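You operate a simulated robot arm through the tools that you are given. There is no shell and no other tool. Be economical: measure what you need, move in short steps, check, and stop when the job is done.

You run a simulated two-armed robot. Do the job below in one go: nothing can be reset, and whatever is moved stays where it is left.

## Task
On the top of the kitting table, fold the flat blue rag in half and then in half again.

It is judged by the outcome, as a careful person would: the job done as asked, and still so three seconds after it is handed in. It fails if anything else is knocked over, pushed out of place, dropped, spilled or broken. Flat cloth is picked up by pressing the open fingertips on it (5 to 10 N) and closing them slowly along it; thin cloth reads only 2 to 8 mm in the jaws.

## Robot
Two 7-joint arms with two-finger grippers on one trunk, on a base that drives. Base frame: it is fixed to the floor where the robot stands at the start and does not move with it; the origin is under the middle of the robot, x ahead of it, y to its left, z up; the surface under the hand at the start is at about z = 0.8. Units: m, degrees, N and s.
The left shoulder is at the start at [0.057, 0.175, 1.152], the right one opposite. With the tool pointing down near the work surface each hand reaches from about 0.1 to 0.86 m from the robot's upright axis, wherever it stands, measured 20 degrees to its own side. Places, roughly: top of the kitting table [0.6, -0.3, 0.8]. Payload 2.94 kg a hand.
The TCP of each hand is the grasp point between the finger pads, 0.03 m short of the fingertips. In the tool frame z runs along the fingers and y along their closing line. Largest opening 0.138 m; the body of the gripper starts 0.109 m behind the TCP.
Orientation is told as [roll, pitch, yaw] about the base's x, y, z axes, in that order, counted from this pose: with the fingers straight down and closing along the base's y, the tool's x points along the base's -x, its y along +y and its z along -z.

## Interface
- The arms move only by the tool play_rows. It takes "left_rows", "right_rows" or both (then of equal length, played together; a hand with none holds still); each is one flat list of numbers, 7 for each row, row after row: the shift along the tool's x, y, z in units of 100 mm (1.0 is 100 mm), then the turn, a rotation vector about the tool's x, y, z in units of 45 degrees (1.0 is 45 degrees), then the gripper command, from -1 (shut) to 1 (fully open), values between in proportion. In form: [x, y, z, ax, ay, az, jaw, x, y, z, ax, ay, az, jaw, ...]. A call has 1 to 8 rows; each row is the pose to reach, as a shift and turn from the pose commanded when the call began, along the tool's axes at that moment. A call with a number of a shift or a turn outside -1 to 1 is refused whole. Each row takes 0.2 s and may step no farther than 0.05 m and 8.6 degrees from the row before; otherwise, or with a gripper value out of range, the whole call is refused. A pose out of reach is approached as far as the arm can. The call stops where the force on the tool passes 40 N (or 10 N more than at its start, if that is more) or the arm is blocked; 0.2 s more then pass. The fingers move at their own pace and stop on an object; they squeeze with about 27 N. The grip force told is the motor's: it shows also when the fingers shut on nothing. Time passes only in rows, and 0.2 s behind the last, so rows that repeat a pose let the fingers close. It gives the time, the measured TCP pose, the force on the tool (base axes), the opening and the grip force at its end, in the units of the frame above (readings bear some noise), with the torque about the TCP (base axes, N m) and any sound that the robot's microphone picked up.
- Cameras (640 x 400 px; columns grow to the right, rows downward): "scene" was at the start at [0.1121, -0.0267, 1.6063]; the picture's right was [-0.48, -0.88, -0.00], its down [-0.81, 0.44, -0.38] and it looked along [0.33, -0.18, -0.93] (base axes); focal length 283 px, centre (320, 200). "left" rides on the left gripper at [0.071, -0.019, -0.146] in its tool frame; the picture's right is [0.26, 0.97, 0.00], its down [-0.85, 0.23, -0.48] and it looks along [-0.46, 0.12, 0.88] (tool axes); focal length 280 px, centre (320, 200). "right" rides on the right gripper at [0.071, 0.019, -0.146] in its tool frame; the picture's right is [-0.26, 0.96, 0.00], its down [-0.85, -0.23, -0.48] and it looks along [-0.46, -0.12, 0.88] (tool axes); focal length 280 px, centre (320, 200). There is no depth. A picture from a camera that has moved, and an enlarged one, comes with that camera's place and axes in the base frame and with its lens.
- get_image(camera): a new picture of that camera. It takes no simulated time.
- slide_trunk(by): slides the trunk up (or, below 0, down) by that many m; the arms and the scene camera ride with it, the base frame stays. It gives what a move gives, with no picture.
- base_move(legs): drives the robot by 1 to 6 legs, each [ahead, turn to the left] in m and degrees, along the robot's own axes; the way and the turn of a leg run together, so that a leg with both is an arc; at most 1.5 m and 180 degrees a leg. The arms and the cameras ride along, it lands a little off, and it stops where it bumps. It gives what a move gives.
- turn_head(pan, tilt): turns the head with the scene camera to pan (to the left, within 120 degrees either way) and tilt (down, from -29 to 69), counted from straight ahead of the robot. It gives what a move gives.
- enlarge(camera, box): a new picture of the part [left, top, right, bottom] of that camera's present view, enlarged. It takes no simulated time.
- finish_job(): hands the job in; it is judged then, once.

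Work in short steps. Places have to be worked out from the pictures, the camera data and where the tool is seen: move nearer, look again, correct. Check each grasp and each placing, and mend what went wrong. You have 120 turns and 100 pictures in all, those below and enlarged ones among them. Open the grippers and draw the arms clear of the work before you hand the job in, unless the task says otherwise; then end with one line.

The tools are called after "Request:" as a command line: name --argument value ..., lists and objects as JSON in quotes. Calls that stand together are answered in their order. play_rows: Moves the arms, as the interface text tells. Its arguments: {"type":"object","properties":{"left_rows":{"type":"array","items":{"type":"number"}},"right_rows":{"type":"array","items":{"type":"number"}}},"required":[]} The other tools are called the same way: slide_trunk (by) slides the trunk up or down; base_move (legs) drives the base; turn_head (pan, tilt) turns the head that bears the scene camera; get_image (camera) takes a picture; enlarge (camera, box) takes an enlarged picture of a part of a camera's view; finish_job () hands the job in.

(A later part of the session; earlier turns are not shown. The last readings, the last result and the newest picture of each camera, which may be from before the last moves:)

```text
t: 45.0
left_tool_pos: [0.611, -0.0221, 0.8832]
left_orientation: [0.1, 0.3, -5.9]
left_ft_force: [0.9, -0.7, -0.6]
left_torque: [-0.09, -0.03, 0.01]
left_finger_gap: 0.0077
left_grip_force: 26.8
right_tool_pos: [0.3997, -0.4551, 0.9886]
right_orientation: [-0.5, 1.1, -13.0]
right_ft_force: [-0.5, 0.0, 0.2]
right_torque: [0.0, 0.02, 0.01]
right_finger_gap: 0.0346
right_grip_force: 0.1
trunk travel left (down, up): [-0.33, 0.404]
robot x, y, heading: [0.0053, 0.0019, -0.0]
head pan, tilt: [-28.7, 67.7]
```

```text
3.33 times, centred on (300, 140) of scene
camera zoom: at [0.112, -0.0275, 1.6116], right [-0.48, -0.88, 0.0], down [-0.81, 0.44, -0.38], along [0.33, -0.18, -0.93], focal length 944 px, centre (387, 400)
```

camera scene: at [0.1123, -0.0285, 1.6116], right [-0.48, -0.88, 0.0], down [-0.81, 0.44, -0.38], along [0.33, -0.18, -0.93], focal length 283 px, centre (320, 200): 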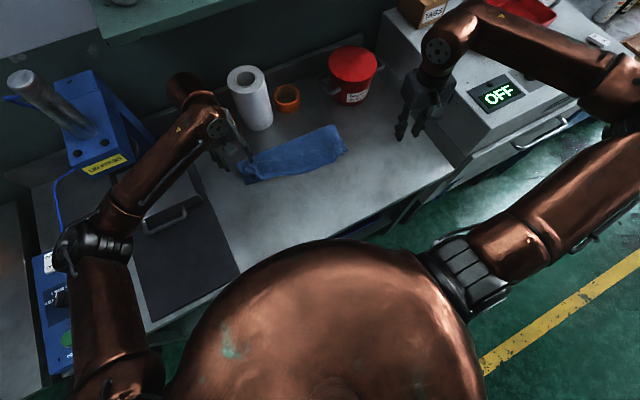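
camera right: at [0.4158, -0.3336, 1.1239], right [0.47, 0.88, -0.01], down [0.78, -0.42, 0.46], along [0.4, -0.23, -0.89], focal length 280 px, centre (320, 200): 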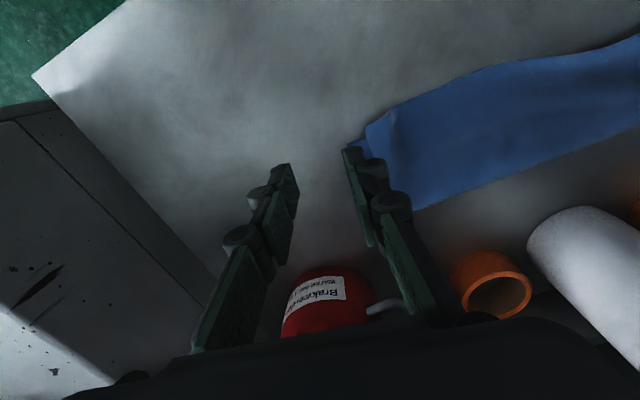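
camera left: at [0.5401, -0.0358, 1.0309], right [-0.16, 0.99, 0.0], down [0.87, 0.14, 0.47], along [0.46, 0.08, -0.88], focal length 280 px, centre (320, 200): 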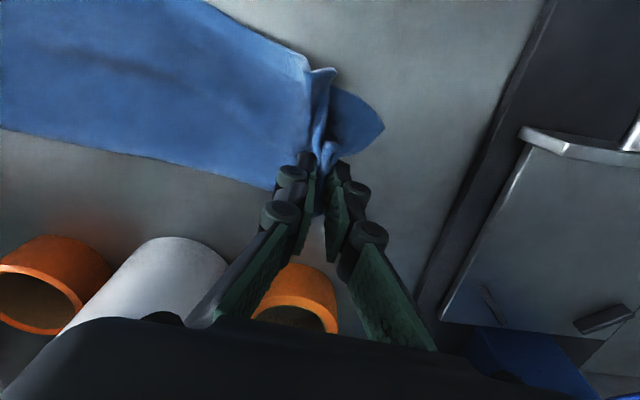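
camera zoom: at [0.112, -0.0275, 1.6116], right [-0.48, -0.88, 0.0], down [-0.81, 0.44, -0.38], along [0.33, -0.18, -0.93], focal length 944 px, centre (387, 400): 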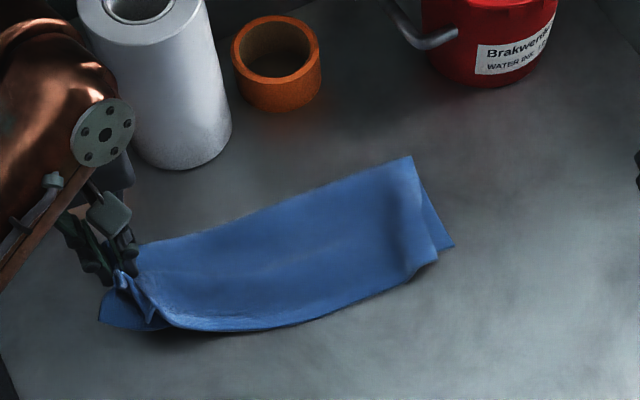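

Both layers came up, but with this pinch the end flap would fold back if I carried it over. As with the first fold, I'll lift the strip so it hangs, set its free right end down under the hand, and let it fold with the bend toward the right. Raising and drawing back in steps.

Request:
play_rows --left_rows '[0.1, 0, -0.2, 0, 0, 0, -1, 0.2, 0, -0.4, 0, 0, 0, -1, 0.32, 0, -0.6, 0, 0, 0, -1, 0.44, 0, -0.8, 0, 0, 0, -1, 0.56, 0, -1.0, 0, 0, 0, -1]'

Request:
play_rows --left_rows '[0.13, 0, -0.2, 0, 0, 0, -1, 0.26, 0, -0.4, 0, 0, 0, -1, 0.4, 0, -0.6, 0, 0, 0, -1, 0.55, 0, -0.8, 0, 0, 0, -1, 0.7, 0, -1.0, 0, 0, 0, -1]'

Request:
get_image --camera "scene"

```text
t: 46.2
left_tool_pos: [0.5563, -0.016, 0.9861]
left_orientation: [-0.1, 0.3, -6.0]
left_ft_force: [0.6, 0.3, 0.2]
left_torque: [-0.14, -0.02, -0.01]
left_finger_gap: 0.0078
left_grip_force: 26.8
right_tool_pos: [0.3976, -0.4537, 0.9892]
right_orientation: [-0.6, 1.1, -13.1]
right_ft_force: [0.5, 0.3, -0.6]
right_torque: [-0.03, -0.01, 0.0]
right_finger_gap: 0.0349
right_grip_force: 0.1
trunk travel left (down, up): [-0.33, 0.404]
robot x, y, heading: [0.002, -0.002, -0.0]
head pan, tilt: [-28.7, 67.7]
```

```text
t: 47.4
left_tool_pos: [0.4872, -0.0078, 1.0865]
left_orientation: [-0.1, 0.3, -6.0]
left_ft_force: [0.0, -0.7, -0.9]
left_torque: [-0.13, 0.01, -0.02]
left_finger_gap: 0.008
left_grip_force: 27.1
right_tool_pos: [0.398, -0.4541, 0.99]
right_orientation: [-0.5, 1.1, -13.0]
right_ft_force: [0.0, 0.4, 0.2]
right_torque: [0.0, 0.01, 0.01]
right_finger_gap: 0.0347
right_grip_force: 0.0
trunk travel left (down, up): [-0.33, 0.404]
robot x, y, heading: [0.003, 0.0004, -0.2]
head pan, tilt: [-28.7, 67.7]
```

```text
39 pictures are left
camera scene: at [0.1112, -0.0265, 1.6117], right [-0.48, -0.88, 0.0], down [-0.81, 0.44, -0.38], along [0.33, -0.18, -0.93], focal length 283 px, centre (320, 200)
```

scene: 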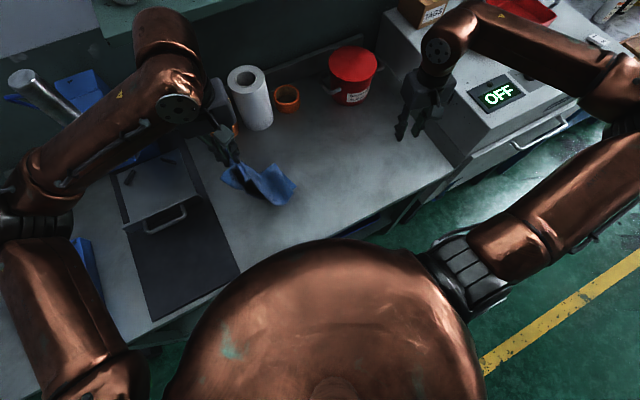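

Nearly all lifted; the free end still trails on the table at about (0.47,−0.08). Raising a bit more to hang it free, then a look.

Request:
play_rows --left_rows '[0.1, -0.03, -0.15, 0, 0, 0, -1, 0.2, -0.06, -0.3, 0, 0, 0, -1, 0.3, -0.1, -0.45, 0, 0, 0, -1, 0.4, -0.15, -0.6, 0, 0, 0, -1, 0.45, -0.2, -0.7, 0, 0, 0, -1, 0.45, -0.2, -0.7, 0, 0, 0, -1]'

Request:
enlarge --camera "scene" --box '[180, 80, 400, 245]'

Request:
get_image --camera "right"

Request:
get_image --camera "left"

```text
t: 48.8
left_tool_pos: [0.4396, -0.0237, 1.1549]
left_orientation: [-0.1, 0.3, -6.0]
left_ft_force: [-0.4, -0.3, -0.7]
left_torque: [-0.12, 0.04, 0.01]
left_finger_gap: 0.0076
left_grip_force: 27.6
right_tool_pos: [0.3988, -0.4539, 0.9884]
right_orientation: [-0.6, 1.1, -13.2]
right_ft_force: [0.2, 0.4, -0.6]
right_torque: [0.0, -0.03, 0.02]
right_finger_gap: 0.0345
right_grip_force: 0.2
trunk travel left (down, up): [-0.33, 0.404]
robot x, y, heading: [-0.0002, 0.0007, 0.1]
head pan, tilt: [-28.7, 67.7]
```

```text
2.42 times, centred on (290, 162) of scene
camera zoom: at [0.1122, -0.0262, 1.6116], right [-0.48, -0.88, 0.0], down [-0.81, 0.44, -0.38], along [0.33, -0.18, -0.93], focal length 686 px, centre (393, 291)
```

zoom: 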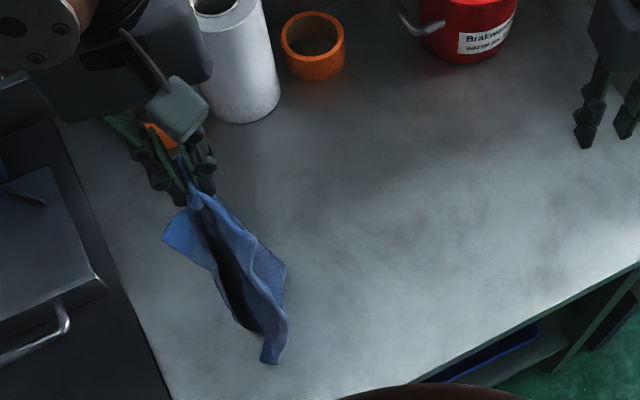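

```text
37 pictures are left
camera right: at [0.3368, -0.4162, 1.1362], right [0.47, 0.88, -0.01], down [0.78, -0.42, 0.46], along [0.4, -0.23, -0.89], focal length 280 px, centre (320, 200)
```

right: 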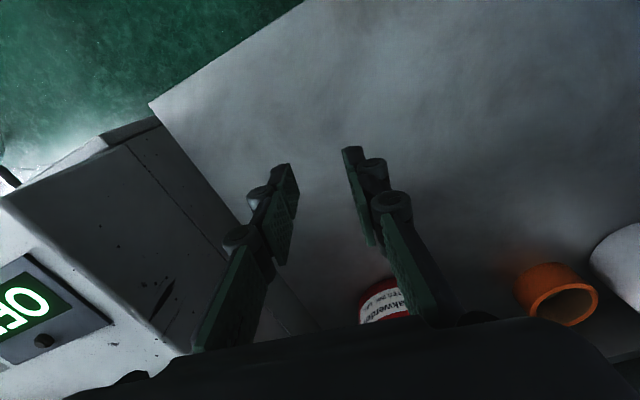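

```text
36 pictures are left
camera left: at [0.3687, -0.0366, 1.3019], right [-0.16, 0.99, 0.0], down [0.87, 0.14, 0.47], along [0.46, 0.08, -0.88], focal length 280 px, centre (320, 200)
```

left: 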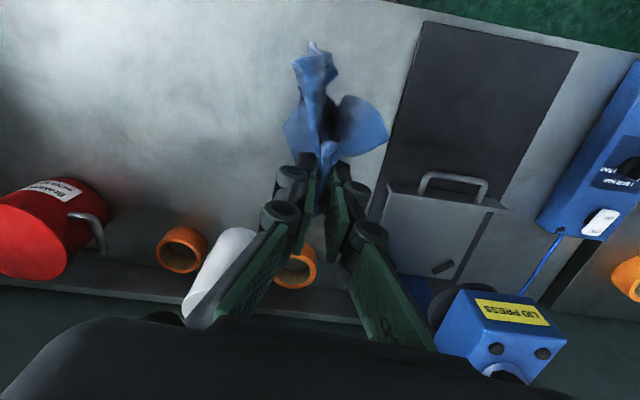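

The strip hangs edge-along-x with its lower end near (0.385–0.48, ~0), just above the table. I'll now lower while moving right and slightly forward, so the free end touches down and trails to the left.

Request:
play_rows --left_rows '[-0.1, -0.1, 0.12, 0, 0, 0, -1, -0.2, -0.22, 0.25, 0, 0, 0, -1, -0.3, -0.35, 0.4, 0, 0, 0, -1, -0.42, -0.48, 0.55, 0, 0, 0, -1, -0.55, -0.62, 0.7, 0, 0, 0, -1, -0.69, -0.78, 0.85, 0, 0, 0, -1, -0.69, -0.78, 0.85, 0, 0, 0, -1]'

Request:
enlarge --camera "scene" --box '[180, 80, 400, 245]'

Request:
get_image --camera "left"

```text
t: 50.4
left_tool_pos: [0.5002, -0.1068, 1.0702]
left_orientation: [0.0, 0.3, -6.0]
left_ft_force: [-0.4, 0.5, -0.4]
left_torque: [-0.11, 0.02, 0.04]
left_finger_gap: 0.0079
left_grip_force: 27.4
right_tool_pos: [0.3991, -0.4527, 0.9891]
right_orientation: [-0.4, 1.1, -13.1]
right_ft_force: [0.1, 0.6, -0.2]
right_torque: [-0.02, -0.01, -0.02]
right_finger_gap: 0.0347
right_grip_force: 0.0
trunk travel left (down, up): [-0.33, 0.404]
robot x, y, heading: [0.0068, -0.0011, -0.1]
head pan, tilt: [-28.7, 67.7]
```

```text
2.42 times, centred on (290, 162) of scene
camera zoom: at [0.1116, -0.0259, 1.6117], right [-0.48, -0.88, 0.0], down [-0.81, 0.44, -0.38], along [0.33, -0.18, -0.93], focal length 686 px, centre (393, 291)
```

zoom: 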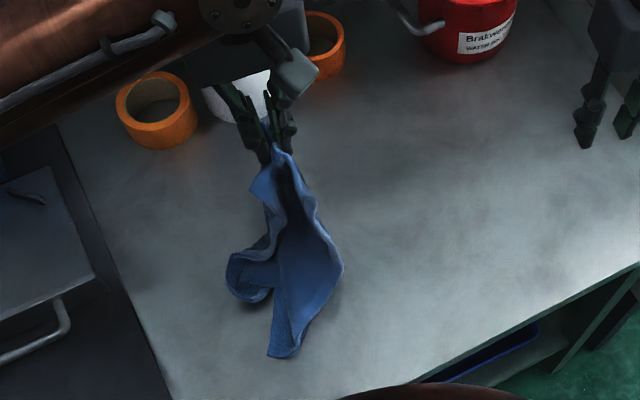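

```text
34 pictures are left
camera left: at [0.4292, -0.121, 1.217], right [-0.16, 0.99, 0.0], down [0.87, 0.14, 0.47], along [0.46, 0.08, -0.88], focal length 280 px, centre (320, 200)
```

left: 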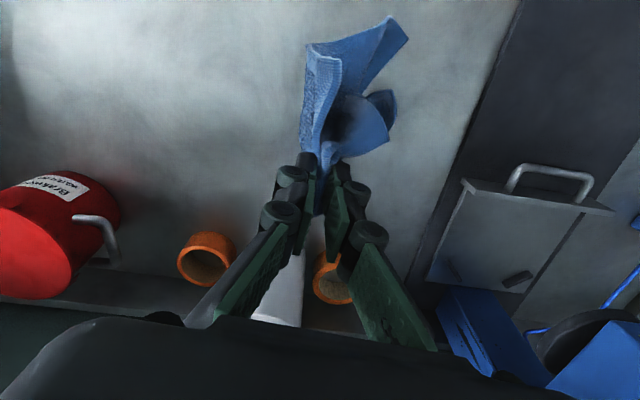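

Hung from one point, the two layers are opening up, so this won't fold cleanly. I'll lay the strip back down along y (right end first, then drawing left) and take a tighter grip for a low carry-over. First raise it and move right, with the right arm drawing out of the way.

Request:
play_rows --left_rows '[0.05, -0.1, -0.15, 0, 0, 0, -1, 0.1, -0.22, -0.3, 0, 0, 0, -1, 0.17, -0.36, -0.45, 0, 0, 0, -1, 0.25, -0.52, -0.6, 0, 0, 0, -1, 0.33, -0.68, -0.75, 0, 0, 0, -1, 0.41, -0.85, -0.85, 0, 0, 0, -1]' --right_rows '[0.15, -0.15, 0, 0, 0, 0, -0.5, 0.3, -0.3, 0, 0, 0, 0, -0.5, 0.45, -0.45, 0, 0, 0, 0, -0.5, 0.6, -0.6, 0, 0, 0, 0, -0.5, 0.75, -0.75, 0, 0, 0, 0, -0.5, 0.9, -0.9, 0, 0, 0, 0, -0.5]'

Request:
play_rows --left_rows '[0, -0.2, 0, 0, 0, 0, -1, 0, -0.4, 0, 0, 0, 0, -1, 0, -0.6, 0, 0, 0, 0, -1, 0, -0.8, 0, 0, 0, 0, -1, 0, -1.0, 0, 0, 0, 0, -1, 0, -1.0, 0, 0, 0, 0, -1, 0, -1.0, 0, 0, 0, 0, -1, 0, -1.0, 0, 0, 0, 0, -1]'

Request:
get_image --camera "scene"

```text
t: 51.8
left_tool_pos: [0.4496, -0.1912, 1.1563]
left_orientation: [0.0, 0.2, -6.0]
left_ft_force: [-0.5, -0.3, -0.2]
left_torque: [-0.12, 0.0, 0.03]
left_finger_gap: 0.0078
left_grip_force: 27.2
right_tool_pos: [0.2888, -0.5231, 0.9922]
right_orientation: [-0.5, 1.1, -13.1]
right_ft_force: [-0.2, 0.2, -0.1]
right_torque: [0.02, 0.0, 0.01]
right_finger_gap: 0.0343
right_grip_force: 0.0
trunk travel left (down, up): [-0.33, 0.404]
robot x, y, heading: [0.0053, -0.0002, -0.1]
head pan, tilt: [-28.7, 67.7]
```

```text
t: 53.6
left_tool_pos: [0.4416, -0.288, 1.1553]
left_orientation: [0.1, 0.3, -6.0]
left_ft_force: [0.4, 0.2, -0.4]
left_torque: [-0.13, 0.03, 0.01]
left_finger_gap: 0.0078
left_grip_force: 27.5
right_tool_pos: [0.2901, -0.5227, 0.9916]
right_orientation: [-0.5, 1.2, -13.1]
right_ft_force: [0.3, -0.2, -0.2]
right_torque: [-0.02, 0.0, -0.01]
right_finger_gap: 0.0346
right_grip_force: 0.1
trunk travel left (down, up): [-0.33, 0.404]
robot x, y, heading: [0.0025, 0.0005, -0.1]
head pan, tilt: [-28.7, 67.7]
```

```text
33 pictures are left
camera scene: at [0.1123, -0.0271, 1.6116], right [-0.48, -0.88, 0.0], down [-0.81, 0.44, -0.38], along [0.33, -0.18, -0.93], focal length 283 px, centre (320, 200)
```

scene: 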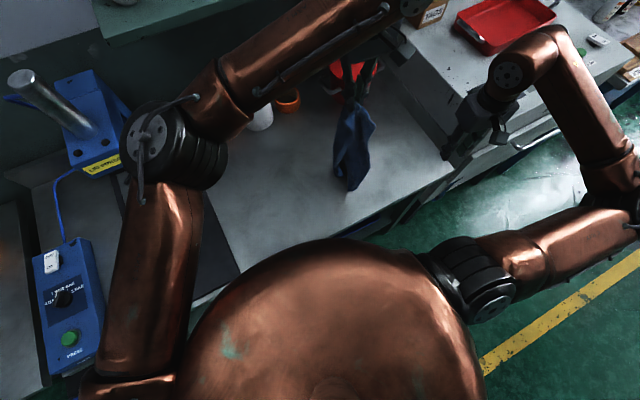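

The free end hangs near (0.37,−0.28). I'll lower while drawing left and slightly forward in three legs so the strip lays out behind the hand.

Request:
play_rows --left_rows '[-0.02, 0.05, 0.16, 0, 0, 0, -1, -0.05, 0.16, 0.32, 0, 0, 0, -1, -0.08, 0.3, 0.49, 0, 0, 0, -1, -0.12, 0.46, 0.66, 0, 0, 0, -1, -0.16, 0.64, 0.83, 0, 0, 0, -1, -0.215, 0.827, 1.0, 0, 0, 0, -1]'

Request:
play_rows --left_rows '[-0.03, 0.16, 0.16, 0, 0, 0, -1, -0.06, 0.32, 0.32, 0, 0, 0, -1, -0.1, 0.49, 0.49, 0, 0, 0, -1, -0.13, 0.65, 0.66, 0, 0, 0, -1, -0.17, 0.81, 0.83, 0, 0, 0, -1, -0.2, 0.976, 1.0, 0, 0, 0, -1]'

Request:
enlarge --camera "scene" --box '[180, 80, 420, 260]'

```text
t: 55.0
left_tool_pos: [0.4698, -0.2079, 1.0541]
left_orientation: [-0.2, 0.3, -6.0]
left_ft_force: [-0.3, 0.7, 0.0]
left_torque: [-0.07, 0.02, 0.02]
left_finger_gap: 0.008
left_grip_force: 26.8
right_tool_pos: [0.2907, -0.5224, 0.9919]
right_orientation: [-0.6, 1.1, -13.1]
right_ft_force: [-0.6, -0.1, 0.2]
right_torque: [0.02, -0.02, 0.02]
right_finger_gap: 0.0344
right_grip_force: 0.0
trunk travel left (down, up): [-0.33, 0.404]
robot x, y, heading: [0.0002, -0.0014, -0.1]
head pan, tilt: [-28.7, 67.7]
```

```text
t: 56.4
left_tool_pos: [0.5002, -0.1115, 0.9545]
left_orientation: [-0.2, 0.3, -6.0]
left_ft_force: [-0.8, 0.0, 0.1]
left_torque: [-0.09, 0.02, 0.04]
left_finger_gap: 0.0079
left_grip_force: 27.3
right_tool_pos: [0.2901, -0.5213, 0.9923]
right_orientation: [-0.6, 1.1, -13.2]
right_ft_force: [-0.4, 0.5, 0.2]
right_torque: [-0.03, 0.01, 0.01]
right_finger_gap: 0.0346
right_grip_force: 0.0
trunk travel left (down, up): [-0.33, 0.404]
robot x, y, heading: [0.0078, -0.004, -0.2]
head pan, tilt: [-28.7, 67.7]
```

```text
2.22 times, centred on (300, 170) of scene
camera zoom: at [0.1121, -0.0259, 1.6116], right [-0.48, -0.88, 0.0], down [-0.81, 0.44, -0.38], along [0.33, -0.18, -0.93], focal length 629 px, centre (364, 267)
```

zoom: 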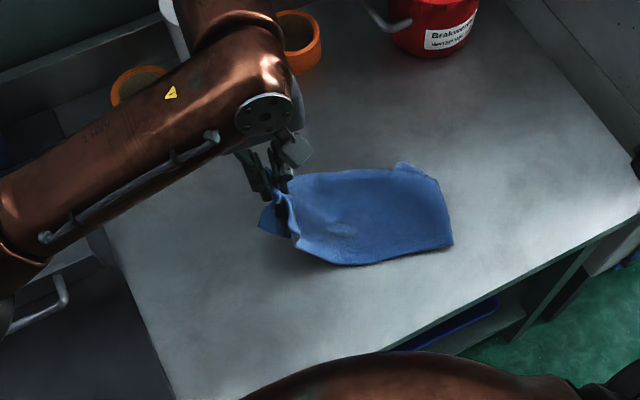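

It lays out well, with the right end at about (0.42,−0.325). Finishing the lay-down toward (0.49,−0.015) with a light pull to straighten.

Request:
play_rows --left_rows '[0.03, 0.15, 0.17, 0, 0, 0, -1, 0.06, 0.3, 0.34, 0, 0, 0, -1, 0.1, 0.45, 0.51, 0, 0, 0, -1, 0.13, 0.6, 0.68, 0, 0, 0, -1, 0.16, 0.75, 0.85, 0, 0, 0, -1, 0.19, 0.88, 1.0, 0, 0, 0, -1, 0.19, 0.98, 1.0, 0, 0, 0, -1]'

Request:
enlarge --camera "scene" --box '[180, 80, 420, 260]'

Request:
get_image --camera "left"

```text
t: 58.0
left_tool_pos: [0.4901, -0.0147, 0.8534]
left_orientation: [-0.1, 0.4, -6.0]
left_ft_force: [0.4, 0.3, -0.1]
left_torque: [-0.09, 0.03, -0.03]
left_finger_gap: 0.0082
left_grip_force: 27.1
right_tool_pos: [0.2906, -0.5217, 0.9915]
right_orientation: [-0.6, 1.1, -13.2]
right_ft_force: [-0.1, 0.4, -0.4]
right_torque: [0.03, -0.02, -0.02]
right_finger_gap: 0.0347
right_grip_force: 0.1
trunk travel left (down, up): [-0.33, 0.404]
robot x, y, heading: [0.0031, -0.0011, -0.1]
head pan, tilt: [-28.7, 67.7]
```

```text
2.22 times, centred on (300, 170) of scene
camera zoom: at [0.1118, -0.0261, 1.6117], right [-0.48, -0.88, 0.0], down [-0.81, 0.44, -0.38], along [0.33, -0.18, -0.93], focal length 629 px, centre (364, 267)
```

zoom: 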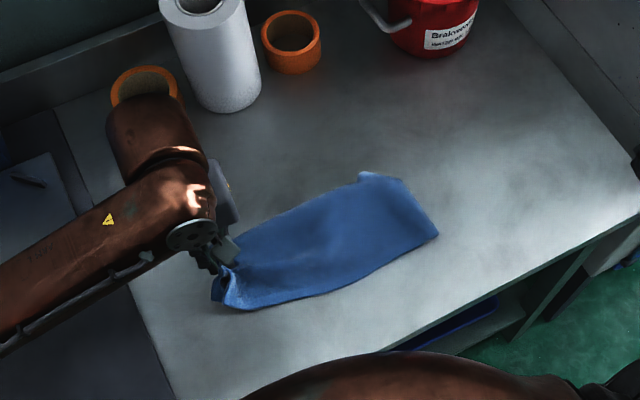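

```text
30 pictures are left
camera left: at [0.4178, -0.027, 1.0008], right [-0.16, 0.99, 0.0], down [0.87, 0.14, 0.47], along [0.46, 0.07, -0.88], focal length 280 px, centre (320, 200)
```

left: 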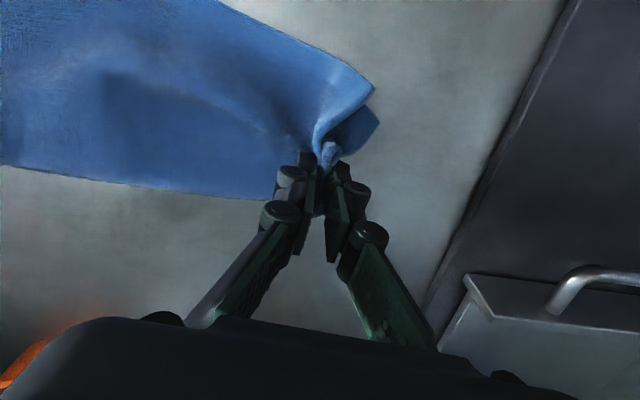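

The strip is neat again: right end at y≈−0.297, left end at y≈+0.01, x 0.39–0.50, held at the left end with both layers. I'll carry the end over in an arc about y≈−0.142: rising half first, with a slight lean of the wrist.

Request:
play_rows --left_rows '[0.003, -0.016, -0.2, 0, 0, 0, -1, 0.008, -0.063, -0.39, 0, 0, 0, -1, 0.014, -0.14, -0.58, 0, 0, 0, -1, 0.022, -0.245, -0.75, 0, 0, 0, -1, 0.031, -0.375, -0.9, 0, 0, 0, -1]'

Request:
play_rows --left_rows '[-0.004, -0.153, -0.13, -0.05, 0, 0, -1, -0.01, -0.322, -0.234, -0.1, 0, 0, -1, -0.014, -0.507, -0.31, -0.15, 0, 0, -1, -0.019, -0.7, -0.356, -0.2, 0, 0, -1, -0.024, -0.9, -0.372, -0.25, 0, 0, -1]'

Request:
enlarge --camera "scene" --box '[180, 80, 420, 260]'

```text
t: 59.2
left_tool_pos: [0.484, -0.0503, 0.9451]
left_orientation: [0.0, 0.4, -6.0]
left_ft_force: [0.0, -0.3, -0.5]
left_torque: [-0.06, 0.02, 0.02]
left_finger_gap: 0.0079
left_grip_force: 26.9
right_tool_pos: [0.29, -0.5232, 0.9914]
right_orientation: [-0.5, 1.1, -13.1]
right_ft_force: [0.5, -0.5, 0.5]
right_torque: [0.04, 0.01, -0.01]
right_finger_gap: 0.0344
right_grip_force: 0.2
trunk travel left (down, up): [-0.33, 0.404]
robot x, y, heading: [0.0037, -0.0004, -0.1]
head pan, tilt: [-28.7, 67.7]
```

```text
t: 60.4
left_tool_pos: [0.4762, -0.1413, 0.9835]
left_orientation: [11.3, 0.3, -6.0]
left_ft_force: [0.2, -0.2, 0.4]
left_torque: [-0.09, 0.03, 0.0]
left_finger_gap: 0.0078
left_grip_force: 27.4
right_tool_pos: [0.2905, -0.5226, 0.9908]
right_orientation: [-0.5, 1.0, -13.1]
right_ft_force: [-0.3, -0.9, -0.3]
right_torque: [0.01, 0.0, 0.03]
right_finger_gap: 0.0345
right_grip_force: 0.1
trunk travel left (down, up): [-0.33, 0.404]
robot x, y, heading: [0.0058, 0.0013, 0.1]
head pan, tilt: [-28.7, 67.7]
```

```text
2.22 times, centred on (300, 170) of scene
camera zoom: at [0.1118, -0.0285, 1.6116], right [-0.48, -0.88, 0.0], down [-0.81, 0.44, -0.38], along [0.33, -0.18, -0.93], focal length 629 px, centre (364, 267)
```

zoom: 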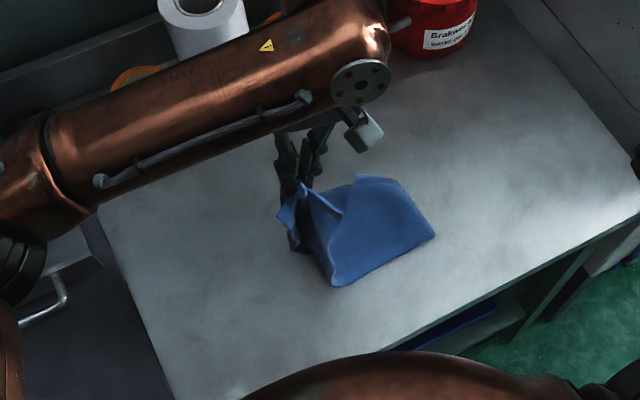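

The bottom half stays flat and the bend is at y≈−0.138, as wanted. Carrying on over the top and down the far side of the arc, with the wrist leaning to about 22°.

Request:
play_rows --left_rows '[-0.007, -0.198, -0.023, -0.05, 0, 0, -1, -0.013, -0.399, -0.016, -0.1, 0, 0, -1, -0.018, -0.596, 0.022, -0.15, 0, 0, -1, -0.022, -0.783, 0.092, -0.2, 0, 0, -1, -0.024, -0.96, 0.189, -0.25, 0, 0, -1]'

Request:
play_rows --left_rows '[0, -0.177, 0.09, 0, 0, 0, -1, 0.01, -0.339, 0.206, 0, 0, 0, -1, 0.02, -0.48, 0.347, 0, 0, 0, -1, 0.03, -0.597, 0.508, 0, 0, 0, -1, 0.03, -0.67, 0.64, 0, 0, 0, -1]'

Request:
enlarge --camera "scene" --box '[180, 80, 420, 260]'

Request:
get_image --camera "left"

```text
t: 61.6
left_tool_pos: [0.4697, -0.2315, 0.9445]
left_orientation: [22.6, 0.3, -6.0]
left_ft_force: [-0.2, 0.0, -0.3]
left_torque: [-0.13, -0.02, 0.0]
left_finger_gap: 0.0076
left_grip_force: 26.6
right_tool_pos: [0.2903, -0.5225, 0.9893]
right_orientation: [-0.4, 1.0, -13.1]
right_ft_force: [-1.3, -0.6, 0.3]
right_torque: [0.01, -0.03, -0.01]
right_finger_gap: 0.0345
right_grip_force: 0.2
trunk travel left (down, up): [-0.33, 0.404]
robot x, y, heading: [0.0041, 0.0024, -0.1]
head pan, tilt: [-28.7, 67.7]
```

```text
t: 62.8
left_tool_pos: [0.4626, -0.269, 0.8601]
left_orientation: [22.5, 0.3, -6.1]
left_ft_force: [-0.7, -1.0, -0.6]
left_torque: [-0.12, 0.01, 0.01]
left_finger_gap: 0.0078
left_grip_force: 27.1
right_tool_pos: [0.2891, -0.5219, 0.9913]
right_orientation: [-0.5, 1.1, -13.1]
right_ft_force: [0.8, 0.1, -0.4]
right_torque: [0.0, 0.0, 0.05]
right_finger_gap: 0.0344
right_grip_force: 0.2
trunk travel left (down, up): [-0.33, 0.404]
robot x, y, heading: [0.0037, 0.0009, 0.0]
head pan, tilt: [-28.7, 67.7]
```

```text
2.22 times, centred on (300, 170) of scene
camera zoom: at [0.112, -0.0274, 1.6117], right [-0.48, -0.88, 0.0], down [-0.81, 0.44, -0.38], along [0.33, -0.18, -0.93], focal length 629 px, centre (364, 267)
```

zoom: 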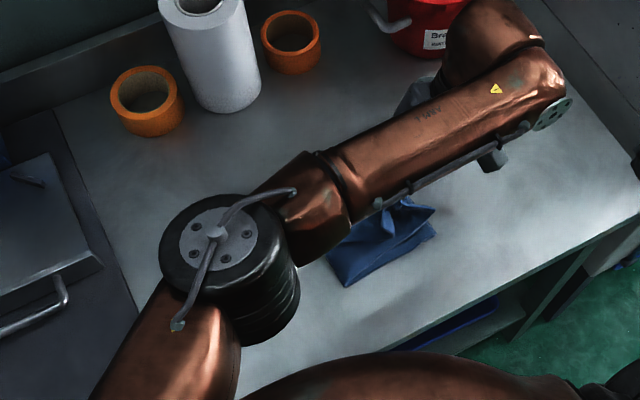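

```text
27 pictures are left
camera left: at [0.3852, -0.3353, 0.9886], right [-0.16, 0.91, 0.37], down [0.85, -0.06, 0.52], along [0.5, 0.4, -0.77], focal length 280 px, centre (320, 200)
```

left: 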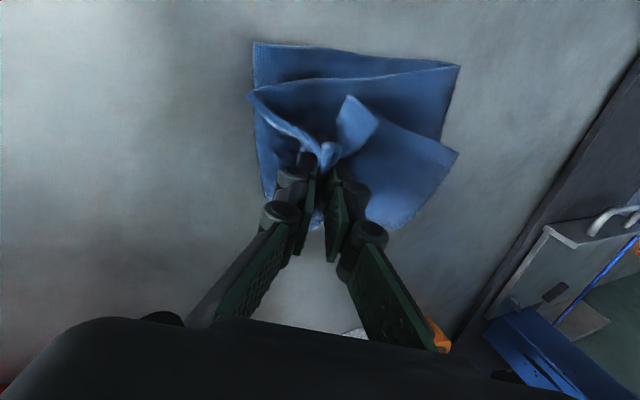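

It is folded over into a quarter, with the held end above the right end. Lowering the last 2 cm, then opening slowly.

Request:
play_rows --left_rows '[0, -0.06, 0.08, 0, 0, 0, -1, 0, -0.11, 0.16, 0, 0, 0, -1, 0, -0.11, 0.17, 0, 0, 0, -0.9, 0, -0.11, 0.17, 0, 0, 0, -0.75, 0, -0.11, 0.17, 0, 0, 0, -0.6, 0, -0.11, 0.17, 0, 0, 0, -0.5, 0, -0.11, 0.05, 0, 0, 0, -0.5, 0, -0.11, -0.15, 0, 0, 0, -0.5]'

Request:
get_image --camera "left"

```text
t: 64.6
left_tool_pos: [0.4706, -0.2731, 0.8665]
left_orientation: [22.4, 0.3, -6.0]
left_ft_force: [0.1, 0.2, 0.7]
left_torque: [0.02, 0.01, -0.01]
left_finger_gap: 0.0343
left_grip_force: 0.1
left hand out of reach, approached as far as the arm can: row 7, 8
right_tool_pos: [0.2915, -0.522, 0.9908]
right_orientation: [-0.5, 1.1, -13.0]
right_ft_force: [-0.5, -0.4, -0.2]
right_torque: [-0.04, 0.03, 0.01]
right_finger_gap: 0.0347
right_grip_force: 0.1
trunk travel left (down, up): [-0.33, 0.404]
robot x, y, heading: [0.003, -0.001, 0.2]
head pan, tilt: [-28.7, 67.7]
```

```text
26 pictures are left
camera left: at [0.3937, -0.3405, 0.995], right [-0.16, 0.91, 0.37], down [0.85, -0.06, 0.52], along [0.5, 0.4, -0.77], focal length 280 px, centre (320, 200)
```

left: 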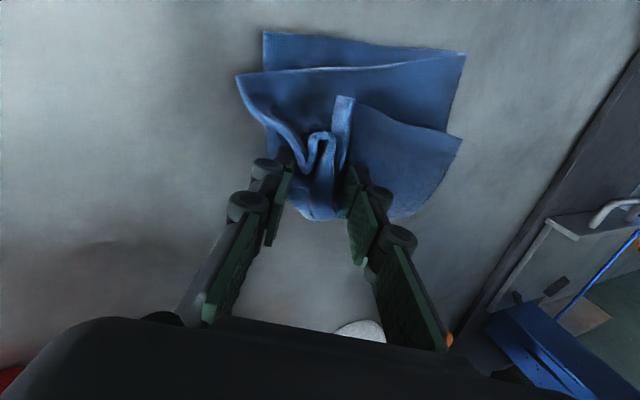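

Released; the cloth lies in the quarter with a ripple at the end. I'll back the hand up and out, straightening the wrist.

Request:
play_rows --left_rows '[0.05, 0.05, -0.2, 0.05, 0, 0, -0.4, 0.1, 0.12, -0.4, 0.15, 0, 0, -0.4, 0.15, 0.2, -0.6, 0.25, 0, 0, -0.4, 0.2, 0.28, -0.75, 0.35, 0, 0, -0.4, 0.25, 0.36, -0.9, 0.45, 0, 0, -0.4]'

Request:
get_image --camera "left"

```text
t: 65.8
left_tool_pos: [0.4462, -0.2698, 0.9633]
left_orientation: [2.2, 0.2, -6.0]
left_ft_force: [0.7, 0.4, 0.2]
left_torque: [-0.02, -0.02, -0.01]
left_finger_gap: 0.0416
left_grip_force: 0.1
right_tool_pos: [0.2908, -0.522, 0.9915]
right_orientation: [-0.5, 1.2, -13.1]
right_ft_force: [0.5, 0.3, 0.0]
right_torque: [-0.01, -0.04, -0.01]
right_finger_gap: 0.0342
right_grip_force: 0.0
trunk travel left (down, up): [-0.33, 0.404]
robot x, y, heading: [0.0061, -0.0025, -0.1]
head pan, tilt: [-28.7, 67.7]
```

```text
25 pictures are left
camera left: at [0.3746, -0.2896, 1.1098], right [-0.16, 0.99, 0.04], down [0.87, 0.12, 0.48], along [0.47, 0.11, -0.88], focal length 280 px, centre (320, 200)
```

left: 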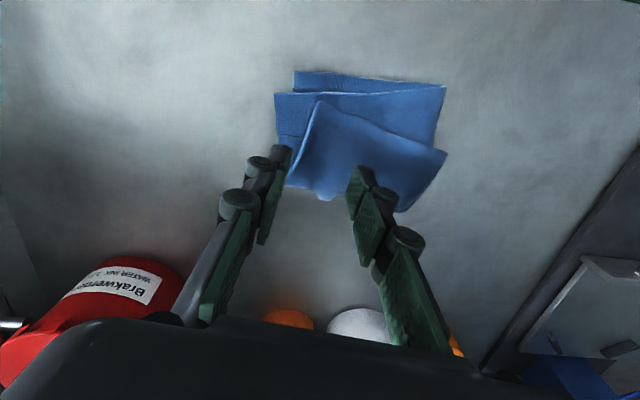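

It settled into a neat packet. I'll draw the left arm fully clear and look from above.

Request:
play_rows --left_rows '[0.1, 0.2, -0.15, 0, 0, 0, -0.4, 0.15, 0.4, -0.2, 0, 0, 0, -0.4, 0.2, 0.6, -0.25, 0, 0, 0, -0.4, 0.2, 0.8, -0.25, 0, 0, 0, -0.4, 0.2, 1.0, -0.25, 0, 0, 0, -0.4]'

Request:
play_rows --left_rows '[0, 0.2, 0, 0, 0, 0, -0.4, 0, 0.4, 0, 0, 0, 0, -0.4, 0, 0.6, 0, 0, 0, 0, -0.4, 0, 0.8, 0, 0, 0, 0, -0.4, 0, 1.0, 0, 0, 0, 0, -0.4]'

Request:
enlarge --camera "scene" --box '[240, 100, 420, 235]'

```text
t: 67.0
left_tool_pos: [0.4363, -0.1693, 0.9917]
left_orientation: [2.2, 0.3, -6.0]
left_ft_force: [0.3, 0.3, 0.5]
left_torque: [-0.04, -0.02, 0.03]
left_finger_gap: 0.0412
left_grip_force: 0.0
right_tool_pos: [0.2921, -0.5209, 0.9916]
right_orientation: [-0.5, 1.1, -13.1]
right_ft_force: [-0.9, 0.7, 0.9]
right_torque: [-0.01, -0.03, 0.02]
right_finger_gap: 0.0344
right_grip_force: 0.0
trunk travel left (down, up): [-0.33, 0.404]
robot x, y, heading: [0.0051, 0.0025, 0.1]
head pan, tilt: [-28.7, 67.7]
```

```text
t: 68.2
left_tool_pos: [0.4477, -0.07, 0.9966]
left_orientation: [2.2, 0.3, -6.0]
left_ft_force: [0.0, -0.1, 0.1]
left_torque: [-0.05, -0.04, 0.0]
left_finger_gap: 0.0416
left_grip_force: 0.0
right_tool_pos: [0.2916, -0.5204, 0.9916]
right_orientation: [-0.5, 1.1, -13.1]
right_ft_force: [-0.1, -0.3, 0.3]
right_torque: [-0.03, 0.05, 0.03]
right_finger_gap: 0.0342
right_grip_force: 0.0
trunk travel left (down, up): [-0.33, 0.404]
robot x, y, heading: [0.0008, 0.001, -0.1]
head pan, tilt: [-28.7, 67.7]
```

```text
2.96 times, centred on (330, 168) of scene
camera zoom: at [0.112, -0.0257, 1.6116], right [-0.48, -0.88, 0.0], down [-0.81, 0.44, -0.38], along [0.33, -0.18, -0.93], focal length 839 px, centre (290, 296)
```

zoom: 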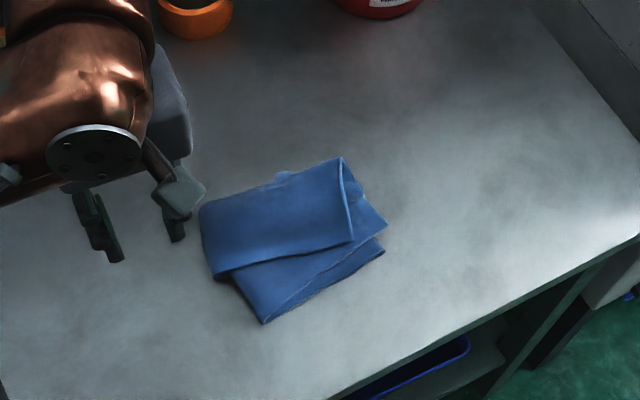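

A recognisable quarter, but the top half is skewed: its far fold overhangs to x≈0.53 and its near edge sits at x≈0.45 against 0.39 beneath. I'll press lightly on the top near its bend and drag it toward me to square it. First hover at (0.50,−0.175).

Request:
play_rows --left_rows '[-0.12, -0.2, 0.1, 0, 0, 0, -0.4, -0.25, -0.4, 0.25, 0, 0, 0, -0.4, -0.38, -0.6, 0.45, 0, 0, 0, -0.4, -0.5, -0.8, 0.65, 0, 0, 0, -0.4, -0.626, -0.98, 0.85, 0, 0, 0, -0.4, -0.626, -0.98, 1.0, 0, 0, 0, -0.4]'

Request:
play_rows --left_rows '[0, 0, 0.2, 0, 0, 0, -0.4, 0, 0, 0.35, 0, 0, 0, -0.4, 0, 0, 0.43, 0, 0, 0, -0.4, 0, 0, 0.48, 0, 0, 0, -0.4]'

```text
t: 69.6
left_tool_pos: [0.4988, -0.171, 0.8935]
left_orientation: [2.1, 0.3, -6.0]
left_ft_force: [-0.5, -0.1, 0.5]
left_torque: [0.01, 0.01, 0.01]
left_finger_gap: 0.0415
left_grip_force: 0.0
right_tool_pos: [0.2905, -0.5211, 0.9912]
right_orientation: [-0.5, 1.1, -13.2]
right_ft_force: [0.8, 0.3, -0.1]
right_torque: [0.0, -0.01, 0.0]
right_finger_gap: 0.0345
right_grip_force: 0.1
trunk travel left (down, up): [-0.33, 0.404]
robot x, y, heading: [0.0017, -0.002, 0.0]
head pan, tilt: [-28.7, 67.7]
```

```text
t: 70.6
left_tool_pos: [0.4982, -0.1703, 0.8455]
left_orientation: [2.0, 0.2, -6.1]
left_ft_force: [0.1, 0.1, 7.4]
left_torque: [-0.17, 0.06, 0.01]
left_finger_gap: 0.041
left_grip_force: 0.0
right_tool_pos: [0.2898, -0.5218, 0.9911]
right_orientation: [-0.5, 1.1, -13.2]
right_ft_force: [0.7, 0.9, 0.2]
right_torque: [0.0, -0.01, 0.0]
right_finger_gap: 0.0344
right_grip_force: 0.1
trunk travel left (down, up): [-0.33, 0.404]
robot x, y, heading: [0.0019, -0.0012, 0.1]
head pan, tilt: [-28.7, 67.7]
```

Contact at 7.4 N on top of the packet. Dragging 4 cm toward me, then lifting.

Request:
play_rows --left_rows '[0.1, 0, 0, 0, 0, 0, -0.4, 0.2, 0, 0, 0, 0, 0, -0.4, 0.3, 0, 0, 0, 0, 0, -0.4, 0.4, 0.0, 0, 0, 0, 0, -0.4, 0.4, 0, -0.1, 0, 0, 0, -0.4, 0.4, 0, -0.4, 0, 0, 0, -0.4, 0.4, 0.4, -0.6, 0, 0, 0, -0.4, 0.4, 0.8, -0.8, 0, 0, 0, -0.4]'

Request:
enlarge --camera "scene" --box '[240, 100, 420, 235]'

```text
t: 72.4
left_tool_pos: [0.467, -0.0885, 0.9294]
left_orientation: [2.2, 0.3, -6.0]
left_ft_force: [0.5, -0.4, 0.2]
left_torque: [-0.04, -0.01, 0.01]
left_finger_gap: 0.0415
left_grip_force: 0.1
right_tool_pos: [0.2911, -0.5213, 0.9918]
right_orientation: [-0.5, 1.1, -13.3]
right_ft_force: [-1.0, 0.3, 0.0]
right_torque: [0.01, 0.01, 0.0]
right_finger_gap: 0.0346
right_grip_force: 0.0
trunk travel left (down, up): [-0.33, 0.404]
robot x, y, heading: [0.0093, 0.0006, -0.0]
head pan, tilt: [-28.7, 67.7]
```

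```text
2.96 times, centred on (330, 168) of scene
camera zoom: at [0.1115, -0.026, 1.6117], right [-0.48, -0.88, 0.0], down [-0.81, 0.44, -0.38], along [0.33, -0.18, -0.93], focal length 839 px, centre (290, 296)
```

zoom: 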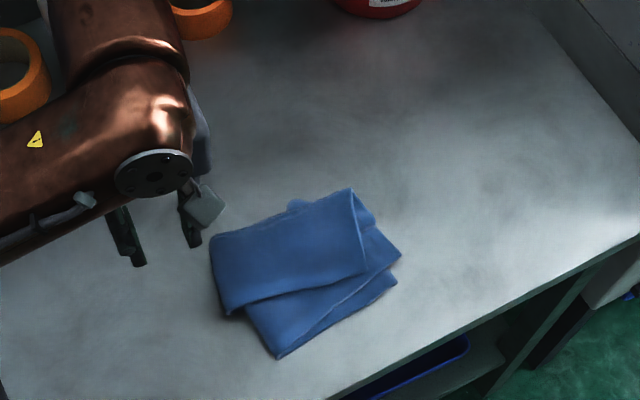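

The whole packet slid together, so I'd rather pull only the top layer by its near edge. I'll pinch it at about (0.425,−0.15), near its bend corner, and draw it roughly 5 cm toward me.

Request:
play_rows --left_rows '[0.09, -0.16, 0.1, 0, 0, 0, -0.4, 0.18, -0.33, 0.25, 0, 0, 0, -0.4, 0.27, -0.5, 0.45, 0, 0, 0, -0.4, 0.354, -0.656, 0.65, 0, 0, 0, -0.4, 0.354, -0.656, 0.75, 0, 0, 0, -0.4, 0.354, -0.656, 0.8, 0, 0, 0, -0.4]'

Request:
get_image --camera "left"

```text
t: 73.8
left_tool_pos: [0.4245, -0.1481, 0.8449]
left_orientation: [2.2, 0.3, -5.9]
left_ft_force: [-0.2, 0.0, 5.0]
left_torque: [-0.12, -0.03, 0.02]
left_finger_gap: 0.041
left_grip_force: 0.1
right_tool_pos: [0.2902, -0.5217, 0.9908]
right_orientation: [-0.5, 1.1, -13.1]
right_ft_force: [-0.2, 0.5, 0.6]
right_torque: [-0.03, -0.03, -0.01]
right_finger_gap: 0.0346
right_grip_force: 0.1
trunk travel left (down, up): [-0.33, 0.404]
robot x, y, heading: [0.0042, -0.0015, -0.0]
head pan, tilt: [-28.7, 67.7]
```

```text
22 pictures are left
camera left: at [0.3531, -0.167, 0.992], right [-0.16, 0.99, 0.04], down [0.87, 0.12, 0.48], along [0.47, 0.11, -0.88], focal length 280 px, centre (320, 200)
```

left: 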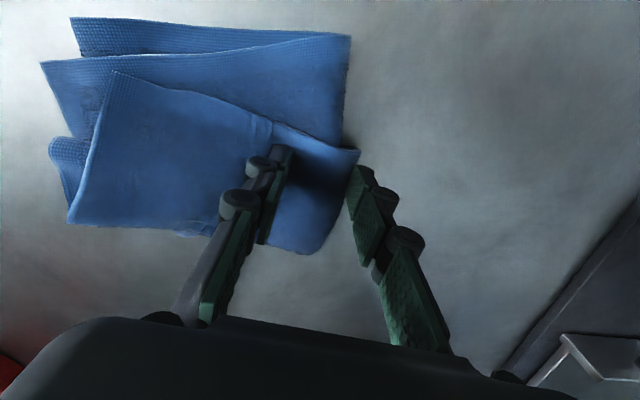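

The outer finger is right at the bend's edge, so I'll shift 1.5 cm inward, press again and close slowly on the top layer.

Request:
play_rows --left_rows '[0, 0, -0.08, 0, 0, 0, -0.4, 0.02, -0.15, -0.08, 0, 0, 0, -0.4, 0.02, -0.15, 0.0, 0, 0, 0, -0.4, 0.02, -0.15, 0.012, 0, 0, 0, -0.48, 0.02, -0.15, 0.014, 0, 0, 0, -0.56, 0.02, -0.15, 0.016, 0, 0, 0, -0.64, 0.02, -0.15, 0.018, 0, 0, 0, -0.72, 0.02, -0.15, 0.018, 0, 0, 0, -0.8]'

Request:
play_rows --left_rows '[0, 0, 0, 0, 0, 0, -0.88, 0, 0, 0, 0, 0, 0, -0.95, 0, 0, 0, 0, 0, 0, -1, 0, 0, 0, 0, 0, 0, -1]'

Request:
get_image --camera "left"

```text
t: 75.6
left_tool_pos: [0.4219, -0.1626, 0.8436]
left_orientation: [2.2, 0.3, -6.1]
left_ft_force: [1.2, -0.1, 5.2]
left_torque: [0.0, -0.03, 0.03]
left_finger_gap: 0.0177
left_grip_force: 3.7
right_tool_pos: [0.29, -0.5212, 0.9917]
right_orientation: [-0.4, 1.2, -13.1]
right_ft_force: [0.1, 0.4, -0.8]
right_torque: [0.03, -0.03, -0.01]
right_finger_gap: 0.0344
right_grip_force: 0.1
trunk travel left (down, up): [-0.33, 0.404]
robot x, y, heading: [0.0048, 0.0043, 0.3]
head pan, tilt: [-28.7, 67.7]
```

```text
t: 76.6
left_tool_pos: [0.4223, -0.1628, 0.8427]
left_orientation: [2.1, 0.3, -5.9]
left_ft_force: [-0.1, -0.9, 3.4]
left_torque: [-0.06, -0.04, 0.08]
left_finger_gap: 0.011
left_grip_force: 26.9
right_tool_pos: [0.2913, -0.5217, 0.9915]
right_orientation: [-0.5, 1.1, -13.2]
right_ft_force: [1.4, -0.4, -0.6]
right_torque: [-0.03, -0.01, -0.01]
right_finger_gap: 0.0342
right_grip_force: 0.1
trunk travel left (down, up): [-0.33, 0.404]
robot x, y, heading: [0.0036, -0.0013, -0.1]
head pan, tilt: [-28.7, 67.7]
```

```text
21 pictures are left
camera left: at [0.3499, -0.1815, 0.9897], right [-0.16, 0.99, 0.04], down [0.87, 0.12, 0.48], along [0.47, 0.11, -0.88], focal length 280 px, centre (320, 200)
```

left: 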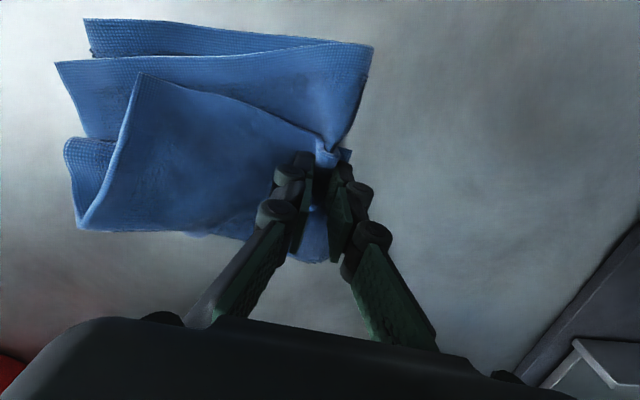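

Gripped (11 mm, likely both top layers). Lifting a few mm and drawing 4.5 cm toward me.

Request:
play_rows --left_rows '[0.0, 0, -0.06, 0, 0, 0, -1, 0.1, 0, -0.08, 0, 0, 0, -1, 0.2, 0, -0.08, 0, 0, 0, -1, 0.3, 0, -0.08, 0, 0, 0, -1, 0.4, 0, -0.08, 0, 0, 0, -1, 0.45, 0, -0.06, 0, 0, 0, -1]'

Request:
get_image --camera "left"

Request:
enlarge --camera "scene" --box '[240, 100, 420, 235]'

```text
t: 78.0
left_tool_pos: [0.3767, -0.1573, 0.8497]
left_orientation: [2.2, 0.4, -6.0]
left_ft_force: [-0.1, -0.4, 0.9]
left_torque: [-0.01, -0.02, 0.09]
left_finger_gap: 0.0107
left_grip_force: 26.1
right_tool_pos: [0.2904, -0.5221, 0.9914]
right_orientation: [-0.5, 1.1, -13.0]
right_ft_force: [0.5, -0.6, 0.3]
right_torque: [-0.03, 0.03, 0.01]
right_finger_gap: 0.0346
right_grip_force: 0.0
trunk travel left (down, up): [-0.33, 0.404]
robot x, y, heading: [0.0037, 0.0001, 0.3]
head pan, tilt: [-28.7, 67.7]
```

```text
20 pictures are left
camera left: at [0.3049, -0.1769, 0.9958], right [-0.16, 0.99, 0.04], down [0.87, 0.12, 0.48], along [0.47, 0.11, -0.88], focal length 280 px, centre (320, 200)
```

left: 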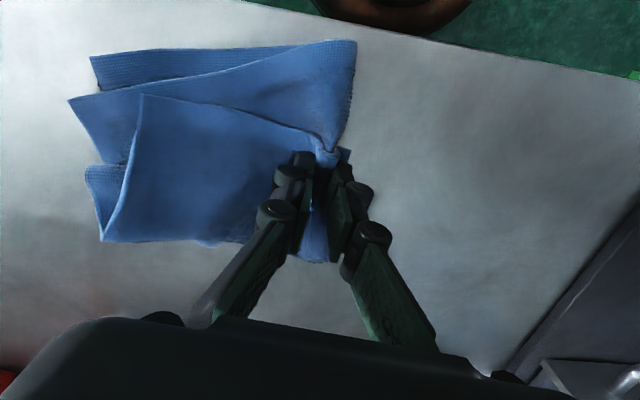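

```text
2.96 times, centred on (330, 168) of scene
camera zoom: at [0.1119, -0.0268, 1.6116], right [-0.48, -0.88, 0.0], down [-0.81, 0.44, -0.38], along [0.33, -0.18, -0.93], focal length 839 px, centre (290, 296)
```

zoom: 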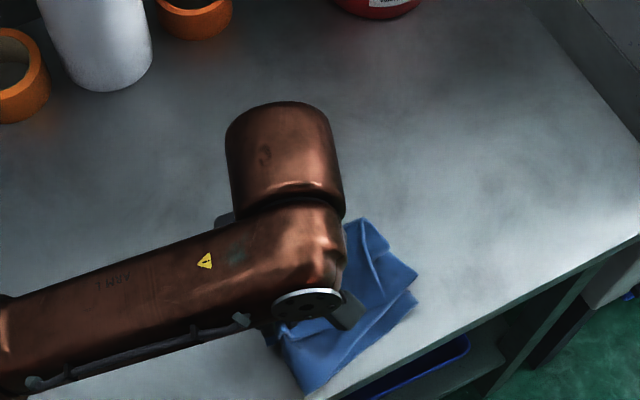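

The pinch caught all the layers at the bend and the packet came along as one, now close to the table's front edge. I'll release, then press on the middle and slide it back; it does move as one under pressing.

Request:
play_rows --left_rows '[0, 0, 0.06, 0, 0, 0, -1, 0, 0, 0.06, 0, 0, 0, -0.85, 0, 0, 0.06, 0, 0, 0, -0.65, 0, 0, 0.06, 0, 0, 0, -0.5, 0, 0, -0.1, 0, 0, 0, -0.5, 0, 0, -0.4, 0, 0, 0, -0.5, 0, 0.2, -0.7, 0, 0, 0, -0.5, 0, 0.6, -0.9, 0, 0, 0, -0.5]'

Request:
enlarge --camera "scene" --box '[240, 100, 420, 235]'

```text
t: 79.8
left_tool_pos: [0.3824, -0.1003, 0.9417]
left_orientation: [2.0, 0.3, -5.9]
left_ft_force: [-0.1, 0.3, -0.6]
left_torque: [-0.02, -0.01, 0.0]
left_finger_gap: 0.0345
left_grip_force: 0.0
right_tool_pos: [0.2916, -0.5195, 0.9917]
right_orientation: [-0.7, 1.1, -13.1]
right_ft_force: [-0.1, 0.2, -0.1]
right_torque: [-0.03, 0.02, 0.01]
right_finger_gap: 0.0347
right_grip_force: 0.0
trunk travel left (down, up): [-0.33, 0.404]
robot x, y, heading: [0.0052, -0.0002, 0.1]
head pan, tilt: [-28.7, 67.7]
```

```text
2.96 times, centred on (330, 168) of scene
camera zoom: at [0.1117, -0.0247, 1.6117], right [-0.48, -0.88, 0.0], down [-0.81, 0.44, -0.38], along [0.33, -0.18, -0.93], focal length 839 px, centre (290, 296)
```

zoom: 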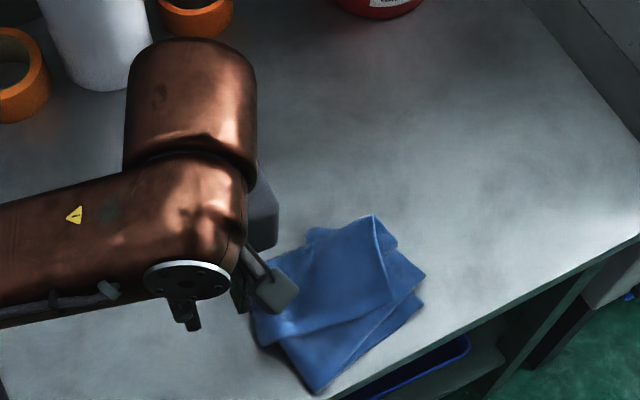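

The packet is intact but its near corner is at x≈0.30, near the table edge. Going over its middle, at about (0.37,−0.21), to press and slide it back.

Request:
play_rows --left_rows '[0, -0.25, 0, 0, 0, 0, -0.1, 0, -0.5, 0, 0, 0, 0, 0.1, 0, -0.75, 0.1, 0, 0, 0, 0.1, 0, -1.0, 0.3, 0, 0, 0, 0.1, 0, -1.0, 0.6, 0, 0, 0, 0.1, 0, -1.0, 0.8, 0, 0, 0, 0.1]'

Request:
play_rows --left_rows '[0, -0.05, 0.08, 0, 0, 0, 0.1, 0, -0.05, 0.14, 0, 0, 0, 0.1, 0, -0.05, 0.16, 0, 0, 0, 0.1]'

```text
t: 81.2
left_tool_pos: [0.3738, -0.198, 0.8581]
left_orientation: [2.2, 0.3, -6.1]
left_ft_force: [0.2, -0.3, 0.3]
left_torque: [-0.02, 0.01, 0.0]
left_finger_gap: 0.0758
left_grip_force: 0.1
right_tool_pos: [0.2908, -0.5224, 0.9903]
right_orientation: [-0.5, 1.1, -13.2]
right_ft_force: [-0.2, -0.3, -0.1]
right_torque: [0.0, 0.01, 0.02]
right_finger_gap: 0.0348
right_grip_force: 0.0
trunk travel left (down, up): [-0.33, 0.404]
robot x, y, heading: [0.0038, -0.0006, 0.1]
head pan, tilt: [-28.7, 67.7]
```

```text
t: 82.0
left_tool_pos: [0.3726, -0.2025, 0.8424]
left_orientation: [2.2, 0.3, -5.9]
left_ft_force: [-0.1, 0.7, 6.2]
left_torque: [0.02, -0.05, -0.03]
left_finger_gap: 0.076
left_grip_force: 0.7
right_tool_pos: [0.2907, -0.5219, 0.9918]
right_orientation: [-0.5, 1.1, -13.1]
right_ft_force: [-0.4, 0.3, -1.0]
right_torque: [0.02, -0.04, 0.01]
right_finger_gap: 0.0345
right_grip_force: 0.0
trunk travel left (down, up): [-0.33, 0.404]
robot x, y, heading: [0.0015, 0.0012, 0.3]
head pan, tilt: [-28.7, 67.7]
```

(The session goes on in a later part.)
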